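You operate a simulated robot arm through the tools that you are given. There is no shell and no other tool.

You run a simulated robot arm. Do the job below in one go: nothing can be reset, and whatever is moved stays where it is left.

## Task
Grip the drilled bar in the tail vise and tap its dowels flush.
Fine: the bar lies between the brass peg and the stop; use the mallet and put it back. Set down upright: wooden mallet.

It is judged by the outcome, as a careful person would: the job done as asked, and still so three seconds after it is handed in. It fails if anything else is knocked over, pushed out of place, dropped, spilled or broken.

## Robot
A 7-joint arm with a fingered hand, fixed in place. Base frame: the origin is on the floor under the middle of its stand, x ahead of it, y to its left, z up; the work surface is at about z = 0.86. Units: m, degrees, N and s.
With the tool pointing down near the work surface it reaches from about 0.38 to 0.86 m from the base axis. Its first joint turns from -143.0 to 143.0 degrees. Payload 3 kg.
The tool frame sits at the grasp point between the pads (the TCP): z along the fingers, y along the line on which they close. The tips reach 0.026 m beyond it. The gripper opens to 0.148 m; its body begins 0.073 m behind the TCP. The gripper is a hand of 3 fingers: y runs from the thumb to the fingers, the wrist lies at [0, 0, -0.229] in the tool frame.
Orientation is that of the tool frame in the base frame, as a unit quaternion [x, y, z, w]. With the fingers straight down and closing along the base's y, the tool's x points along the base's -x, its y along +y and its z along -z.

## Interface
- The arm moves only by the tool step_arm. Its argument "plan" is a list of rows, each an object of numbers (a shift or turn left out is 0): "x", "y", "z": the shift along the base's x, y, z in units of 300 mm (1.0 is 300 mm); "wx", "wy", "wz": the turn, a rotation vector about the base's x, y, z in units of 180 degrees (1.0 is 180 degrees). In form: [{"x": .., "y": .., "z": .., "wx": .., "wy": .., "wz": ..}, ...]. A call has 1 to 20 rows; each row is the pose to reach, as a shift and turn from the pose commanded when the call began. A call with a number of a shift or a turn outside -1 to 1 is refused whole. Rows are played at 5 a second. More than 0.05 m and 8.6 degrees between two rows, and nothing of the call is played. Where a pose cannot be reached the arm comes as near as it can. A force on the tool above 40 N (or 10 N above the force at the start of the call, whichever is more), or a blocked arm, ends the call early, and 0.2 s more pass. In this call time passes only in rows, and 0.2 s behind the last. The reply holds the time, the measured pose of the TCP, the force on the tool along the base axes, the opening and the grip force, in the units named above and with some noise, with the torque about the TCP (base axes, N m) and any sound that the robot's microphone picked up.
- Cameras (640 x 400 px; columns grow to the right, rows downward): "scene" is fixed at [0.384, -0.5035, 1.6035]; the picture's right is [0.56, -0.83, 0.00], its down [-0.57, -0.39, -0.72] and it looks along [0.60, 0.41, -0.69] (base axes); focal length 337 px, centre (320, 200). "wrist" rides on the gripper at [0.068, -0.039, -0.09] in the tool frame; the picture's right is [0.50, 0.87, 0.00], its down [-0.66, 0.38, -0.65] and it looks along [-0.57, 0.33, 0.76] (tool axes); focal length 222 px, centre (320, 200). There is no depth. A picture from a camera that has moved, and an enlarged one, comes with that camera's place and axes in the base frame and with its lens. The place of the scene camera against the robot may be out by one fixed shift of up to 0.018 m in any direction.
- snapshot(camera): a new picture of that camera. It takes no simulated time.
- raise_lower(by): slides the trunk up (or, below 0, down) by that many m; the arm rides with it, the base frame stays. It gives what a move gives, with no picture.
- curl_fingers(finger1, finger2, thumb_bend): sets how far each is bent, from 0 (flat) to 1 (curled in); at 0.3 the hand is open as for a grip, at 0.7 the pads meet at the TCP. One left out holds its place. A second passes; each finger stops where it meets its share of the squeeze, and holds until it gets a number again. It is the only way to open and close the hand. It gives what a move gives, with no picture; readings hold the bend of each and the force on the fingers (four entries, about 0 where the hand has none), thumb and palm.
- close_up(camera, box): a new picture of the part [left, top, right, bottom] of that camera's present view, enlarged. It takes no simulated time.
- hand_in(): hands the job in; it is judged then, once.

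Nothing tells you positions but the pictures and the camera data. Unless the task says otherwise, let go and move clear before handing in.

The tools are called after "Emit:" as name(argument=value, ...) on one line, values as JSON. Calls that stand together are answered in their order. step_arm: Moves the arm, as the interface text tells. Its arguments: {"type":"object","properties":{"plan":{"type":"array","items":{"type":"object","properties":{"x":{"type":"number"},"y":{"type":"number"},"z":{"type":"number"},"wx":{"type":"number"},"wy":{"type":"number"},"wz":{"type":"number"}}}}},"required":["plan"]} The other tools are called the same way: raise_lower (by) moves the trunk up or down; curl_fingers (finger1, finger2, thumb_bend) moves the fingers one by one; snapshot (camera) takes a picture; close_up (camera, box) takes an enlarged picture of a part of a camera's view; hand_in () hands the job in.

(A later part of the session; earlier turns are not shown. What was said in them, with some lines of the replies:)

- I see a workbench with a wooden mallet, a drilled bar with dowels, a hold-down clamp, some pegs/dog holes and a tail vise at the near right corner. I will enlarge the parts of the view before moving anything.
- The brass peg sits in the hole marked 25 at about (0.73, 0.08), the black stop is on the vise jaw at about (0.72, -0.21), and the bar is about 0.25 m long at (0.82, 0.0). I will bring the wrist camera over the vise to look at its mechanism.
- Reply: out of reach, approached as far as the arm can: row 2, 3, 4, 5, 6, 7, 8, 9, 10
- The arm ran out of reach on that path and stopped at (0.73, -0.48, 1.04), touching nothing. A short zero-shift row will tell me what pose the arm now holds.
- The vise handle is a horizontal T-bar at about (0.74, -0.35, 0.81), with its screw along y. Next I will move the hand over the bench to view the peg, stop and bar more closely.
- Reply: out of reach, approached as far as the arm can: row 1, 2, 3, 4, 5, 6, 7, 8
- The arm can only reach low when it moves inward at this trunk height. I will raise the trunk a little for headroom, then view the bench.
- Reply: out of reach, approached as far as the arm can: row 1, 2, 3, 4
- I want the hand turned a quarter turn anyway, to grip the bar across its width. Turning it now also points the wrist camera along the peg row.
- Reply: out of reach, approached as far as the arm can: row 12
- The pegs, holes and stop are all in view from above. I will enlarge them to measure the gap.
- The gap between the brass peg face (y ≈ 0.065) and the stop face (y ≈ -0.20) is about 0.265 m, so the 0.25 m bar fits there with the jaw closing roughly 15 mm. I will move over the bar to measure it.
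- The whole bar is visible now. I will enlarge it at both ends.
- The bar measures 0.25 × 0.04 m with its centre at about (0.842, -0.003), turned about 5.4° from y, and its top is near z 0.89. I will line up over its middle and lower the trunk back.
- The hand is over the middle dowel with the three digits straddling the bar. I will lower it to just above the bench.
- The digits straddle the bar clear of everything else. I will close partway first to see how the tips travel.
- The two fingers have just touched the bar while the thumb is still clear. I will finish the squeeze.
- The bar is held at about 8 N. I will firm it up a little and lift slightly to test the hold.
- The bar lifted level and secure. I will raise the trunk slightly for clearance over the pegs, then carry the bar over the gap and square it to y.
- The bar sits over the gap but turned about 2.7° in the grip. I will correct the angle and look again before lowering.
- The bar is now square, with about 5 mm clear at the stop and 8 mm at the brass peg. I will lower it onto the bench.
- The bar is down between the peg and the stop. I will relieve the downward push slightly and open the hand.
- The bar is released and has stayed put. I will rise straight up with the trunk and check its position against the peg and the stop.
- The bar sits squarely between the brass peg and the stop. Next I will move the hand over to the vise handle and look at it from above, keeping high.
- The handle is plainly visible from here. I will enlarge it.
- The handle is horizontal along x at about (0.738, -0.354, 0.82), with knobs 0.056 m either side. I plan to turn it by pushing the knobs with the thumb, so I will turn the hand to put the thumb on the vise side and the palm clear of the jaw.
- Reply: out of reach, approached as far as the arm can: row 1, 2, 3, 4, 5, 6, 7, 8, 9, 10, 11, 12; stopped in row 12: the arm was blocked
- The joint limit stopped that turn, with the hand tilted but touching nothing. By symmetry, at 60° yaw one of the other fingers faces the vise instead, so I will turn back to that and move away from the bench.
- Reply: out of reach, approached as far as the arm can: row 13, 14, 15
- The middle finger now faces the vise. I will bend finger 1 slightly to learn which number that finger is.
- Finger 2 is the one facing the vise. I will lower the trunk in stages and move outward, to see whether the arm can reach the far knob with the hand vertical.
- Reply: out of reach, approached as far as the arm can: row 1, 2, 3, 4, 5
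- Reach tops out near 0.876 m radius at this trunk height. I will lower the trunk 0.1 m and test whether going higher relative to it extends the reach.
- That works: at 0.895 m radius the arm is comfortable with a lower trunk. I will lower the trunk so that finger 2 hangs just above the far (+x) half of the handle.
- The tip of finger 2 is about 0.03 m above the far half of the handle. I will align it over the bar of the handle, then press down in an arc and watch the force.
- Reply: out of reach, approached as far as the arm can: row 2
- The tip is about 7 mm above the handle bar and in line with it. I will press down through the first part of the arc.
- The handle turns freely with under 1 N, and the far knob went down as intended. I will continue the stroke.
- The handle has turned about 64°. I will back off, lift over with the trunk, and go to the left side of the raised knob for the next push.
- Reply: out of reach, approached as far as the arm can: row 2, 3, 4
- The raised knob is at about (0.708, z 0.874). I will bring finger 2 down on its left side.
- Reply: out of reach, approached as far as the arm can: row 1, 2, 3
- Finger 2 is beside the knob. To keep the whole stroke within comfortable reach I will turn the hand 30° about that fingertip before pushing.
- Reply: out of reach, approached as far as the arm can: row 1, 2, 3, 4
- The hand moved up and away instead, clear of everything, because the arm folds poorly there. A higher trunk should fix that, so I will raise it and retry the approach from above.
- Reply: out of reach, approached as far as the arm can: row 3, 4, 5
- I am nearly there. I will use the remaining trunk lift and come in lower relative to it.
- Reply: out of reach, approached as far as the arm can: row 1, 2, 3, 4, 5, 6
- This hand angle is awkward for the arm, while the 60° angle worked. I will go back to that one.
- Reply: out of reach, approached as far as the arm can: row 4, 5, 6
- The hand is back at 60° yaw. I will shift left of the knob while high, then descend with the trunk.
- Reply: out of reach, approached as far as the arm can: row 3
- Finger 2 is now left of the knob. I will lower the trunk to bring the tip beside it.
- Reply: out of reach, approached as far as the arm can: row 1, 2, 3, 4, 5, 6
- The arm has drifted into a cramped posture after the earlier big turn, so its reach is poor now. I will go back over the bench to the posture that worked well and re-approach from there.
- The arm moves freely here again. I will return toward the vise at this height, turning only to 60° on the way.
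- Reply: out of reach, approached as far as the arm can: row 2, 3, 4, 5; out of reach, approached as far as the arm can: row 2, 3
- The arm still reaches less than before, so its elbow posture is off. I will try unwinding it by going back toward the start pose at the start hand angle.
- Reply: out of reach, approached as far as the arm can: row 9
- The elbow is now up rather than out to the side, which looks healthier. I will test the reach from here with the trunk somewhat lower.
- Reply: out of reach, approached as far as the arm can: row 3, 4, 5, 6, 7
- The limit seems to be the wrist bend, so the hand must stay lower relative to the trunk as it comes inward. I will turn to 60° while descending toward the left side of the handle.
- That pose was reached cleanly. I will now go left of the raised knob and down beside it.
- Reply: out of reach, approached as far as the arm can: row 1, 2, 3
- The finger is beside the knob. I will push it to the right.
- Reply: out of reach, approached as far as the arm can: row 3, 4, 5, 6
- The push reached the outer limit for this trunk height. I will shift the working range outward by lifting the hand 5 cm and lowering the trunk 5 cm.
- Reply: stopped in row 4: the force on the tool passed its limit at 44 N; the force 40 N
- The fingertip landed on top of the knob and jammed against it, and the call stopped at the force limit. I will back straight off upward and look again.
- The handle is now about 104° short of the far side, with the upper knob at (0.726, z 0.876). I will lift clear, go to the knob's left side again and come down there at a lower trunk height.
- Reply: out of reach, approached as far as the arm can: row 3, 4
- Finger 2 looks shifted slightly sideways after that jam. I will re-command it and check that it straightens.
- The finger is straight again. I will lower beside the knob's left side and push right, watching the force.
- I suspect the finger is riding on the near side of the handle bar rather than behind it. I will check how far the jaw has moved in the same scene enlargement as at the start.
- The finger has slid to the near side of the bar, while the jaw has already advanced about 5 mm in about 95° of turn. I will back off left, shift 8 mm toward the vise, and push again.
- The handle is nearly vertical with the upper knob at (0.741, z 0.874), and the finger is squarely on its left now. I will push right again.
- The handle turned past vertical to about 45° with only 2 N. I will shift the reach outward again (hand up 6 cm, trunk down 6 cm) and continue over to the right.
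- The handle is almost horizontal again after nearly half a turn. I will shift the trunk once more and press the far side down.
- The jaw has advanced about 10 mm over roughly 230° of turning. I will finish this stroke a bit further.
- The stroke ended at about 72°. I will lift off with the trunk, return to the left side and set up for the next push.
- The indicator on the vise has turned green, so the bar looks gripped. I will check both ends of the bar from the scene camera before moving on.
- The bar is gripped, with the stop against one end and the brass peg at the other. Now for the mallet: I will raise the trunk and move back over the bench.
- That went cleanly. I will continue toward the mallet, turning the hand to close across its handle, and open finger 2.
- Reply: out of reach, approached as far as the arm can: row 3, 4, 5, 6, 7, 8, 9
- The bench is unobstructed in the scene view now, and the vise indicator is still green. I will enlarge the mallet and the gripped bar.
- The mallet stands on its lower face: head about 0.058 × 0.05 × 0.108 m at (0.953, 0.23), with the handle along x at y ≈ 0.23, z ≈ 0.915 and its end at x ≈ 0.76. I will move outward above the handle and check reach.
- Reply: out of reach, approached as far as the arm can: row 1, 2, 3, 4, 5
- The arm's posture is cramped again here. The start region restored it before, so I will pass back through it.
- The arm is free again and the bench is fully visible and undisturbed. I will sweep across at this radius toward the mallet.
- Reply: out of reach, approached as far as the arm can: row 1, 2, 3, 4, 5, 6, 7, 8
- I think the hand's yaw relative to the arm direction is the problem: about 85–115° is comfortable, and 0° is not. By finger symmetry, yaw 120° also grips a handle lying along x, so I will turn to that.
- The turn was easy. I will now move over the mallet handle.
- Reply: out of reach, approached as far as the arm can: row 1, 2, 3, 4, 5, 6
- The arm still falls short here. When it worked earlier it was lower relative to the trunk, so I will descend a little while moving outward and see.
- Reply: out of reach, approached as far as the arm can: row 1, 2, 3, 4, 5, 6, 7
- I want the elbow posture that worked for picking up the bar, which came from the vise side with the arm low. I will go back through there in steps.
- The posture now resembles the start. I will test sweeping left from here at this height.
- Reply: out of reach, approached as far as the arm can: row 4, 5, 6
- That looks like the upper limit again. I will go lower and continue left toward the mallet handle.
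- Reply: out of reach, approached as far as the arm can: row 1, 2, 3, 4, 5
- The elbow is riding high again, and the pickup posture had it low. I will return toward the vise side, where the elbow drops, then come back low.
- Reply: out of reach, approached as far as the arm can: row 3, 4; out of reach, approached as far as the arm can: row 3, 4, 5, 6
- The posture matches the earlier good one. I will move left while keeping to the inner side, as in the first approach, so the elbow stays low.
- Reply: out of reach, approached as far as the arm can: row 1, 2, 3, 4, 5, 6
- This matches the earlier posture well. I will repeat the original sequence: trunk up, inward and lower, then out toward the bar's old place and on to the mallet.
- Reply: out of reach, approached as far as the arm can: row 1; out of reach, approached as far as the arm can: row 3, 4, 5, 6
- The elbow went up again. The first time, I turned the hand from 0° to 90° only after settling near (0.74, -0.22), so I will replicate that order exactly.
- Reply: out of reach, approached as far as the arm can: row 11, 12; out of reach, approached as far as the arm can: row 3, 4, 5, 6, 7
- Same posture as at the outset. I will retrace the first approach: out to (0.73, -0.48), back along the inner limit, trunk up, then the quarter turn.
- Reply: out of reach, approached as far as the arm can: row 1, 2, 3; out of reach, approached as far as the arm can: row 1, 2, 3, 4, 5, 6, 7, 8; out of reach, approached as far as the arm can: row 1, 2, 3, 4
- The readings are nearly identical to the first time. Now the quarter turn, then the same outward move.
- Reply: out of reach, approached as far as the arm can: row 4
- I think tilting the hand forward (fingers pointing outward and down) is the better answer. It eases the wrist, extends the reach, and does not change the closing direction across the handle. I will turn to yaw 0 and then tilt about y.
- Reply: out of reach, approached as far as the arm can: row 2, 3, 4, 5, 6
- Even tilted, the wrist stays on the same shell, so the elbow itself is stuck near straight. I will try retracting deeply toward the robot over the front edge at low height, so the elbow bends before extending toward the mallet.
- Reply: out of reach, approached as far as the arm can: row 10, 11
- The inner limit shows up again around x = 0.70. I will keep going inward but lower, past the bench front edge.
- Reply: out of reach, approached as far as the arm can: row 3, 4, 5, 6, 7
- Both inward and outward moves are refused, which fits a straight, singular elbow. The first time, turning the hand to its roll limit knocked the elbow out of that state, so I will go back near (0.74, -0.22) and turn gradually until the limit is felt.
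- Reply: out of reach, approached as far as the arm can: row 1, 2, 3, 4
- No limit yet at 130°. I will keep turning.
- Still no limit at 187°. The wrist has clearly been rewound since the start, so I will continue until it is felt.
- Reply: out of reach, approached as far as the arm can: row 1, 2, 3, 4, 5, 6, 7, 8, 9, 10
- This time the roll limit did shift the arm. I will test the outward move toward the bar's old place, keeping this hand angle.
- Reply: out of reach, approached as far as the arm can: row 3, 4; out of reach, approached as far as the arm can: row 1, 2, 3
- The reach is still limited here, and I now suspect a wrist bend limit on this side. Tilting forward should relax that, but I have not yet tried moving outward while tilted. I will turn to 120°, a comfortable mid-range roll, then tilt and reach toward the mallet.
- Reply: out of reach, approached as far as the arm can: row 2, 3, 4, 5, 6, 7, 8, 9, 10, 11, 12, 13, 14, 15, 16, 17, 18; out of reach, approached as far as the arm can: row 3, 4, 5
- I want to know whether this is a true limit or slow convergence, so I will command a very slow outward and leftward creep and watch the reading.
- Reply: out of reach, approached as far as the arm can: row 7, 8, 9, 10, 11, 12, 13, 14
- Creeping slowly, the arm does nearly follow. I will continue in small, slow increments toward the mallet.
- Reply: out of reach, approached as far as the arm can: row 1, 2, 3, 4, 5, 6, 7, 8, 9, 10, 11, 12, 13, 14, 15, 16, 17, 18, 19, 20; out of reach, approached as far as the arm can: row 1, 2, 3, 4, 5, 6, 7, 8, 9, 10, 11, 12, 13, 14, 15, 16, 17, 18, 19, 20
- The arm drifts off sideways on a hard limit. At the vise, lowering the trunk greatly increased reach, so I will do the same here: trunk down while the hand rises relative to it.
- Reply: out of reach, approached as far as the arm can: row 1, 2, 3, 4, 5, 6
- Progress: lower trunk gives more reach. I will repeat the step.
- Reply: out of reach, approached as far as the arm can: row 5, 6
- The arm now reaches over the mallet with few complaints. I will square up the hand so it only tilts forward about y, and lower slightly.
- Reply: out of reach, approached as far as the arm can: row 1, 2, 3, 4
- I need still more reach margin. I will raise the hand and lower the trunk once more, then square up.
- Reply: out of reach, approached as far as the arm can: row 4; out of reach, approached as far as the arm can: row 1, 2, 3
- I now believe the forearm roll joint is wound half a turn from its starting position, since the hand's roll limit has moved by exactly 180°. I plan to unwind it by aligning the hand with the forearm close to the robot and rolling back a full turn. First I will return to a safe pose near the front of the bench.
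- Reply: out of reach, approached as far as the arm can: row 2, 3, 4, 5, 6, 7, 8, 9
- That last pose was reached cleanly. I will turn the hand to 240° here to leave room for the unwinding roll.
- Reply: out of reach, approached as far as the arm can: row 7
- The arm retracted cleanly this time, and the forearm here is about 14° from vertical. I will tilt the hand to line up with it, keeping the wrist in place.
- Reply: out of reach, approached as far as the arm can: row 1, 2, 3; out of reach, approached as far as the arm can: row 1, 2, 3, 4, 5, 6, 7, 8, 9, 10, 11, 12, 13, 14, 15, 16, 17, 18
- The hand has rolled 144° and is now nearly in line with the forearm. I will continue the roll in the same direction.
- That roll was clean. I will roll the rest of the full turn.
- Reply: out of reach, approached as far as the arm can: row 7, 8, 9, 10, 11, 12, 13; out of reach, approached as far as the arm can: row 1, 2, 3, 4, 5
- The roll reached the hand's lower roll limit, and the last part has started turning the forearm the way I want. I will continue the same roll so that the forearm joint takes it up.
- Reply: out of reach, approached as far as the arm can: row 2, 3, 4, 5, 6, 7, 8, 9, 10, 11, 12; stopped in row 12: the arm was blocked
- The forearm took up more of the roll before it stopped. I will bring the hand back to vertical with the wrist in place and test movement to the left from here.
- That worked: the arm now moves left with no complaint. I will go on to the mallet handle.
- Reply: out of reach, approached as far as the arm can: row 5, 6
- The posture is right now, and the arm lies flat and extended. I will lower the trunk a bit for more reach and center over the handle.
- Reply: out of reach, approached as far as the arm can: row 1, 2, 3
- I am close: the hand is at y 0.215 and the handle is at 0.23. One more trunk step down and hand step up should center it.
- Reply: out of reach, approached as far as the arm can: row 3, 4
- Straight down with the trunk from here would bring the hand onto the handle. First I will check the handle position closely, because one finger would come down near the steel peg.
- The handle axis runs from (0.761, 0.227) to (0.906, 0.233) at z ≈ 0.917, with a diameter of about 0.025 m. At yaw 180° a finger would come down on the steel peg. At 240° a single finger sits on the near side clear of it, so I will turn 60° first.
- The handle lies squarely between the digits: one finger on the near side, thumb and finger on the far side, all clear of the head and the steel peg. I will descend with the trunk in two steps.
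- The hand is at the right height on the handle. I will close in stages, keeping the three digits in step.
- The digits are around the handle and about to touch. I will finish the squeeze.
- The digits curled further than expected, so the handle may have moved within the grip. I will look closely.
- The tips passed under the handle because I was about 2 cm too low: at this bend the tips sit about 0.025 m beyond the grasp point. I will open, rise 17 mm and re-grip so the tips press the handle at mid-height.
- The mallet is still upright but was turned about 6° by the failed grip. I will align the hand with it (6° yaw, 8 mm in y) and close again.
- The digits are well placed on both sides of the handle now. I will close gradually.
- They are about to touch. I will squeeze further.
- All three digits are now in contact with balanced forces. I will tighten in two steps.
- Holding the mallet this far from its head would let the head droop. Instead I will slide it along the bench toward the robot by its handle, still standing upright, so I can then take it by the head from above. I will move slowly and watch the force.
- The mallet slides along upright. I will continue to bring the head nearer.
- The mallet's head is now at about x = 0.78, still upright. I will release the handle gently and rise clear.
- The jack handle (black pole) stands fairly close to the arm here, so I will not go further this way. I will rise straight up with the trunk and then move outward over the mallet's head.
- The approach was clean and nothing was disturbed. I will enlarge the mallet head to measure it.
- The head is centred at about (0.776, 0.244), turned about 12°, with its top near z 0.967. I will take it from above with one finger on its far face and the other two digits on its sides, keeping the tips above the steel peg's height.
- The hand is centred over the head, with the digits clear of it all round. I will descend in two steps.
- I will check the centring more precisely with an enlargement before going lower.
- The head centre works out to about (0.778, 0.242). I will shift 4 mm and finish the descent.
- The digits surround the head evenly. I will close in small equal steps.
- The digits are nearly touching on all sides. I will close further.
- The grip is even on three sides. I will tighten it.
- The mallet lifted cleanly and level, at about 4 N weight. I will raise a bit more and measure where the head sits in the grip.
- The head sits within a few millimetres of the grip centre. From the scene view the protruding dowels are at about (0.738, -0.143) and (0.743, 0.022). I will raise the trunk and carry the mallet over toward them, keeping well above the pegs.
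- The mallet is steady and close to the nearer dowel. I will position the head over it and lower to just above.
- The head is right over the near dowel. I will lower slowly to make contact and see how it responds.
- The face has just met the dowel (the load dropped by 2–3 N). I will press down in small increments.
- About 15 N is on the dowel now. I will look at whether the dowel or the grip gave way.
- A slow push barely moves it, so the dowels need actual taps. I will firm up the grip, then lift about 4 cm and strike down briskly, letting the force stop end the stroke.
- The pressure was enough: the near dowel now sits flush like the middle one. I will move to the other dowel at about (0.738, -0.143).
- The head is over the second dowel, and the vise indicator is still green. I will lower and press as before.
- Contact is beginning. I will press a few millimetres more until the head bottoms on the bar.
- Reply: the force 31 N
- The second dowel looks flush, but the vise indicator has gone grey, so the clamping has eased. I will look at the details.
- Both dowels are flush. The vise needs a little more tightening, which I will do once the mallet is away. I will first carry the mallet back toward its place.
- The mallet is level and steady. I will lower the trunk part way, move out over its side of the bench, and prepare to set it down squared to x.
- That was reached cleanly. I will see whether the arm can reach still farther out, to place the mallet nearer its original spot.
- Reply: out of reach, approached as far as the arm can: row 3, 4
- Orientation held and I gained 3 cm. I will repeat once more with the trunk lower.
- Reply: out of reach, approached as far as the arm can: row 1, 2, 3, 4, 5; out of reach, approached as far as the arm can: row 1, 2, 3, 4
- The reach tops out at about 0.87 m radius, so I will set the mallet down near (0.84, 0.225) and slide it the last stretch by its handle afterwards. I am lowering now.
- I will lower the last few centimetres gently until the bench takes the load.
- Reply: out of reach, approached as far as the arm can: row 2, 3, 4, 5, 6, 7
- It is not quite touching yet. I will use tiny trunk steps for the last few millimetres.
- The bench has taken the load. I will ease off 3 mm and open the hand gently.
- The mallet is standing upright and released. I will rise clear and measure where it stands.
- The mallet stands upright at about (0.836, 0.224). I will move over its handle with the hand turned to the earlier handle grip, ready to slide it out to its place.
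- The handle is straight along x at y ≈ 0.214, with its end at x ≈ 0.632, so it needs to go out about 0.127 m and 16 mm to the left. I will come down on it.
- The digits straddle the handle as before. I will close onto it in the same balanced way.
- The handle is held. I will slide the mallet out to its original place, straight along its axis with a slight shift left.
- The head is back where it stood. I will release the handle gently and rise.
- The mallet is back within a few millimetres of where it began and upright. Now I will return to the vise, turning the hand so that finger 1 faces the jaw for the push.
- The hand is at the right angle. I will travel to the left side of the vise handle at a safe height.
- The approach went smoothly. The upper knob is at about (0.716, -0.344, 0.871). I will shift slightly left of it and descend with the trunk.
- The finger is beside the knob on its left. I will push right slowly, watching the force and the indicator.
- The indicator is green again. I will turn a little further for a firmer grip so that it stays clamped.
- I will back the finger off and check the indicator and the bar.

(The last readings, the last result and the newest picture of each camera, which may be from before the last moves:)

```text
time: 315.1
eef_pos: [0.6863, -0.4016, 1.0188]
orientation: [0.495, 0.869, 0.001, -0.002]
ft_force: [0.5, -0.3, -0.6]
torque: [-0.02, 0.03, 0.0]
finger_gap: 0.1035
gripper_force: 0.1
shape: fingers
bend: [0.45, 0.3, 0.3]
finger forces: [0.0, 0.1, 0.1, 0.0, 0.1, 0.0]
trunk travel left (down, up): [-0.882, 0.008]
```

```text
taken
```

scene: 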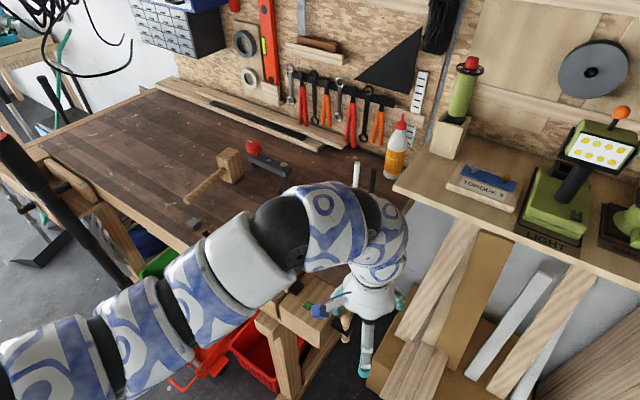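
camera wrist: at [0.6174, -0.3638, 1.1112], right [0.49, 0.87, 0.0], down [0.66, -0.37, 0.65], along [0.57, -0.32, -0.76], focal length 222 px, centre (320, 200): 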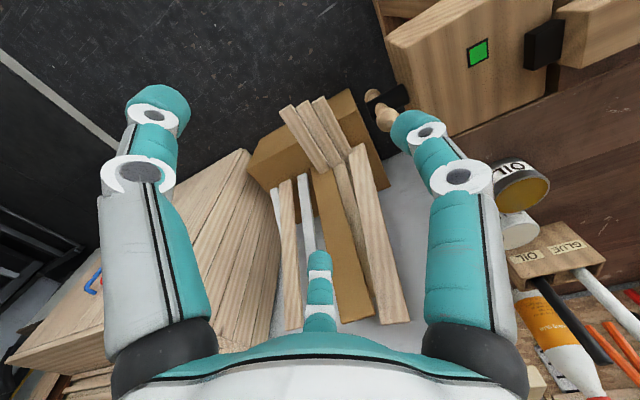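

The indicator is green. I will move the arm away from the vise and inspect everything from the scene camera.

Emit:
step_arm(plan=[{"x": 0.02, "y": 0.12}, {"x": 0.05, "y": 0.25}, {"x": 0.08, "y": 0.38}, {"x": 0.11, "y": 0.51}, {"x": 0.14, "y": 0.64}, {"x": 0.17, "y": 0.77}, {"x": 0.2, "y": 0.9}])

Emit:
step_arm(plan=[{"x": 0.01, "y": 0.1, "z": 0.05}, {"x": 0.02, "y": 0.2, "z": 0.1}, {"x": 0.03, "y": 0.3, "z": 0.15}])

Emit:
snapshot(camera="scene")

Emit:
close_up(camera="scene", box=[190, 210, 350, 330])

Emit:
close_up(camera="scene", box=[170, 130, 310, 230])

```text
time: 316.7
eef_pos: [0.7453, -0.1304, 1.0202]
orientation: [0.495, 0.869, 0.001, -0.002]
ft_force: [0.7, 0.5, -0.8]
torque: [0.01, -0.01, 0.02]
finger_gap: 0.1035
gripper_force: 0.1
shape: fingers
bend: [0.45, 0.3, 0.3]
finger forces: [0.0, 0.1, 0.0, 0.0, 0.0, 0.0]
trunk travel left (down, up): [-0.882, 0.008]
```

```text
time: 317.5
eef_pos: [0.7571, -0.0411, 1.0645]
orientation: [0.495, 0.869, 0.0, 0.0]
ft_force: [0.7, 0.4, -0.3]
torque: [0.01, -0.01, -0.04]
finger_gap: 0.1035
gripper_force: 0.1
shape: fingers
bend: [0.45, 0.3, 0.3]
finger forces: [0.0, 0.1, 0.0, 0.1, 0.0, 0.0]
trunk travel left (down, up): [-0.882, 0.008]
```

```text
taken
```

scene: 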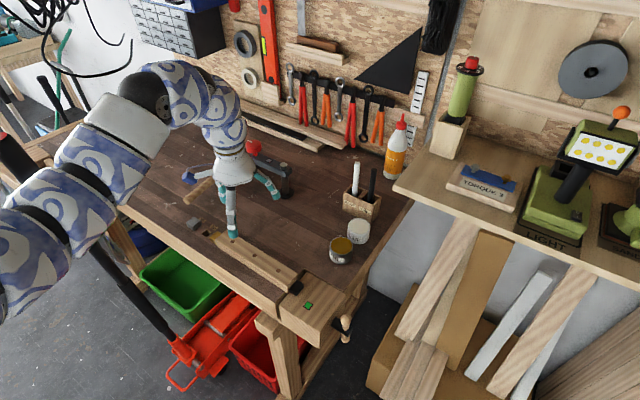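

```text
3.33 times, centred on (270, 270) of scene
camera zoom: at [0.384, -0.5035, 1.6035], right [0.56, -0.83, 0.0], down [-0.57, -0.39, -0.72], along [0.6, 0.41, -0.69], focal length 1124 px, centre (487, -33)
```

zoom: 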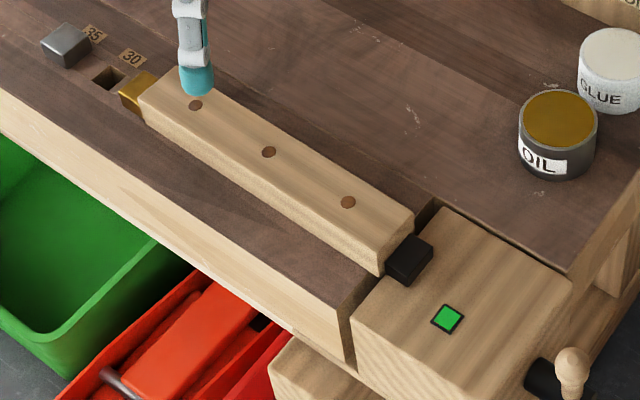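

```text
4.00 times, centred on (240, 180) of scene
camera zoom: at [0.384, -0.5035, 1.6035], right [0.56, -0.83, 0.0], down [-0.57, -0.39, -0.72], along [0.6, 0.41, -0.69], focal length 1349 px, centre (640, 280)
```

zoom: 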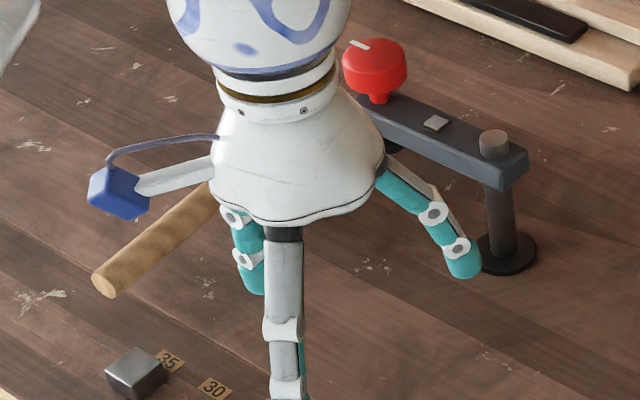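

All three dowels look flush, the indicator is green, and the bar is seated between the brass peg and the stop. I will check the dowels once more with the wrist camera.

Emit:
snapshot(camera="wrist")

Emit:
close_up(camera="scene", box=[225, 225, 305, 285])

```text
taken
camera wrist: at [0.6878, -0.0027, 1.1559], right [0.49, 0.87, 0.0], down [0.66, -0.37, 0.65], along [0.57, -0.32, -0.76], focal length 222 px, centre (320, 200)
```

wrist: 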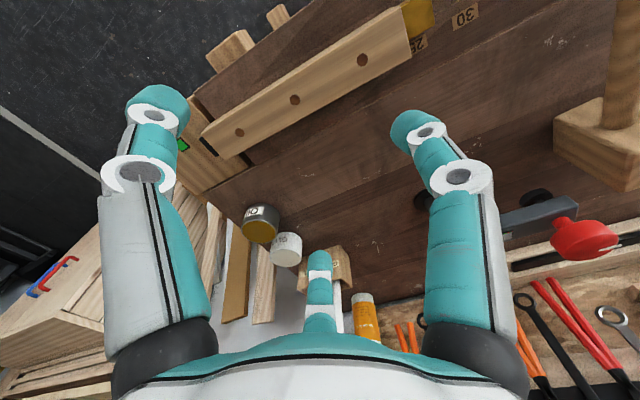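

```text
6.67 times, centred on (265, 255) of scene
camera zoom: at [0.384, -0.5035, 1.6035], right [0.56, -0.83, 0.0], down [-0.57, -0.39, -0.72], along [0.6, 0.41, -0.69], focal length 2249 px, centre (687, -167)
```

zoom: 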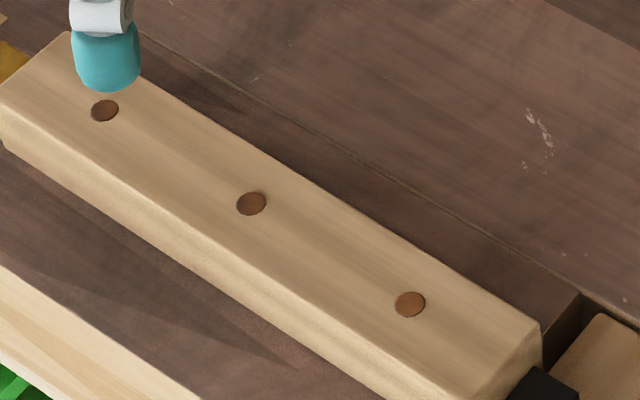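

Let me compare the three dowels at higher magnification.

Emit:
close_up(camera="wrist", box=[210, 110, 270, 150])

Emit:
close_up(camera="wrist", box=[270, 30, 400, 120])

Emit:
close_up(camera="scene", box=[260, 250, 290, 275])

```text
10.00 times, centred on (240, 130) of wrist
camera zoom: at [0.6878, -0.0027, 1.1559], right [0.49, 0.87, 0.0], down [0.66, -0.37, 0.65], along [0.57, -0.32, -0.76], focal length 2221 px, centre (1120, 900)
```

zoom: 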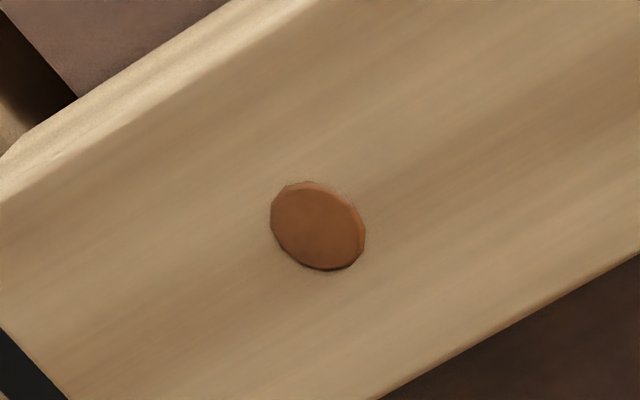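

```text
4.44 times, centred on (335, 75) of wrist
camera zoom: at [0.6878, -0.0027, 1.1559], right [0.49, 0.87, 0.0], down [0.66, -0.37, 0.65], along [0.57, -0.32, -0.76], focal length 987 px, centre (253, 756)
```

zoom: 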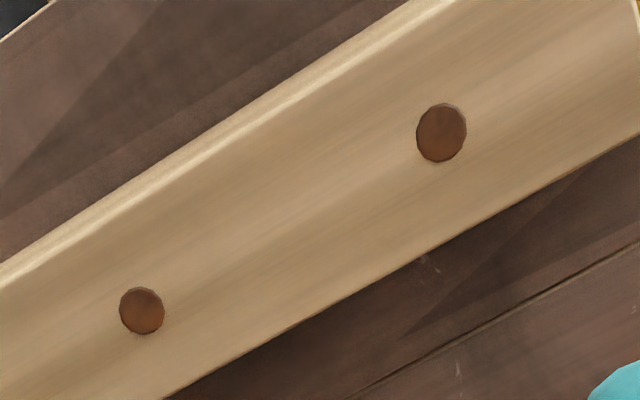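

```text
16.00 times, centred on (275, 262) of scene
camera zoom: at [0.384, -0.5035, 1.6035], right [0.56, -0.83, 0.0], down [-0.57, -0.39, -0.72], along [0.6, 0.41, -0.69], focal length 5398 px, centre (1040, -800)
```

zoom: 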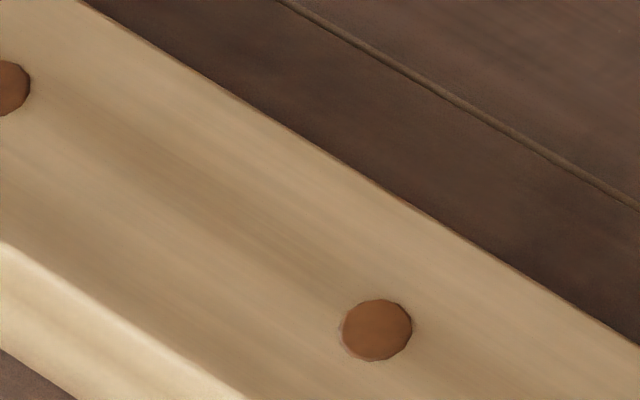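

I will look at the other two at the same high magnification to judge flushness.

Emit:
close_up(camera="wrist", box=[335, 40, 395, 80])

Emit:
close_up(camera="wrist", box=[265, 80, 325, 120])

Emit:
close_up(camera="scene", box=[230, 230, 260, 255])

```text
10.00 times, centred on (365, 60) of wrist
camera zoom: at [0.6878, -0.0027, 1.1559], right [0.49, 0.87, 0.0], down [0.66, -0.37, 0.65], along [0.57, -0.32, -0.76], focal length 2221 px, centre (-130, 1600)
```

zoom: 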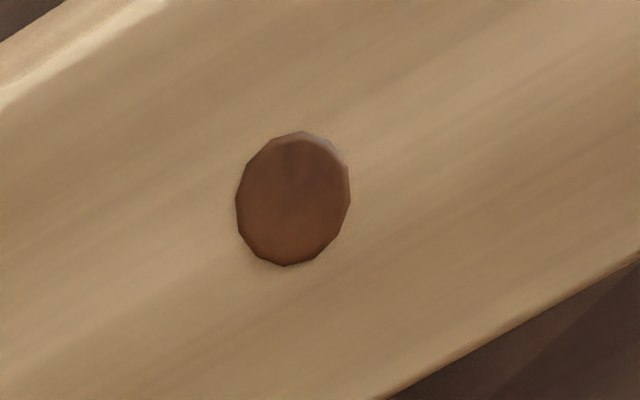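

```text
10.00 times, centred on (295, 100) of wrist
camera zoom: at [0.6878, -0.0027, 1.1559], right [0.49, 0.87, 0.0], down [0.66, -0.37, 0.65], along [0.57, -0.32, -0.76], focal length 2221 px, centre (570, 1200)
```

zoom: 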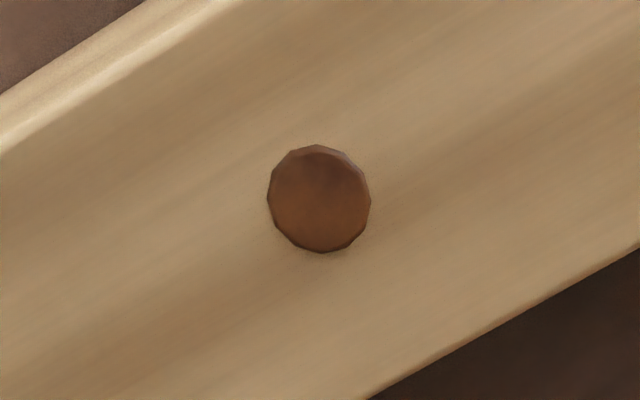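

```text
16.00 times, centred on (245, 242) of scene
camera zoom: at [0.384, -0.5035, 1.6035], right [0.56, -0.83, 0.0], down [-0.57, -0.39, -0.72], along [0.6, 0.41, -0.69], focal length 5398 px, centre (1520, -480)
```

zoom: 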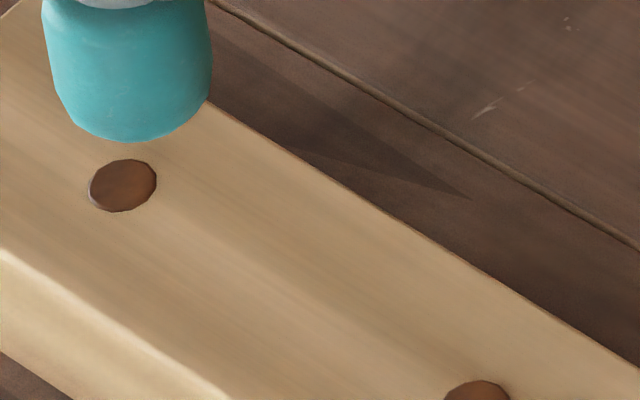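

All three dowels show the same hairline rim as the middle one, which was flush from the start, so they are flush. The bar is gripped (green), the mallet is upright in its place, and the hand is empty and clear, so I am handing the job in.

Emit:
hand_in()

```text
The job is handed in.
```

The job is done and handed in: the bar is gripped in the tail vise, its dowels are flush, and the mallet is back upright in its place.

- **Bar:** it lies between the brass peg and the black stop, touching both. The vise indicator was green at the last look. It had gone out while I pressed the second dowel, so I turned the handle a bit further afterwards and it came back on.
- **Dowels:** the two that stuck out now show the same thin rim as the middle one, which was flush from the start. They went in with the mallet held by its head and pressed down, not struck.
- **Mallet:** it stands within a few millimetres of where it began. Its head was out of comfortable reach, so I slid the mallet in along the bench and slid it back out the same way.
- **Other items:** nothing else looked moved in the camera pictures.
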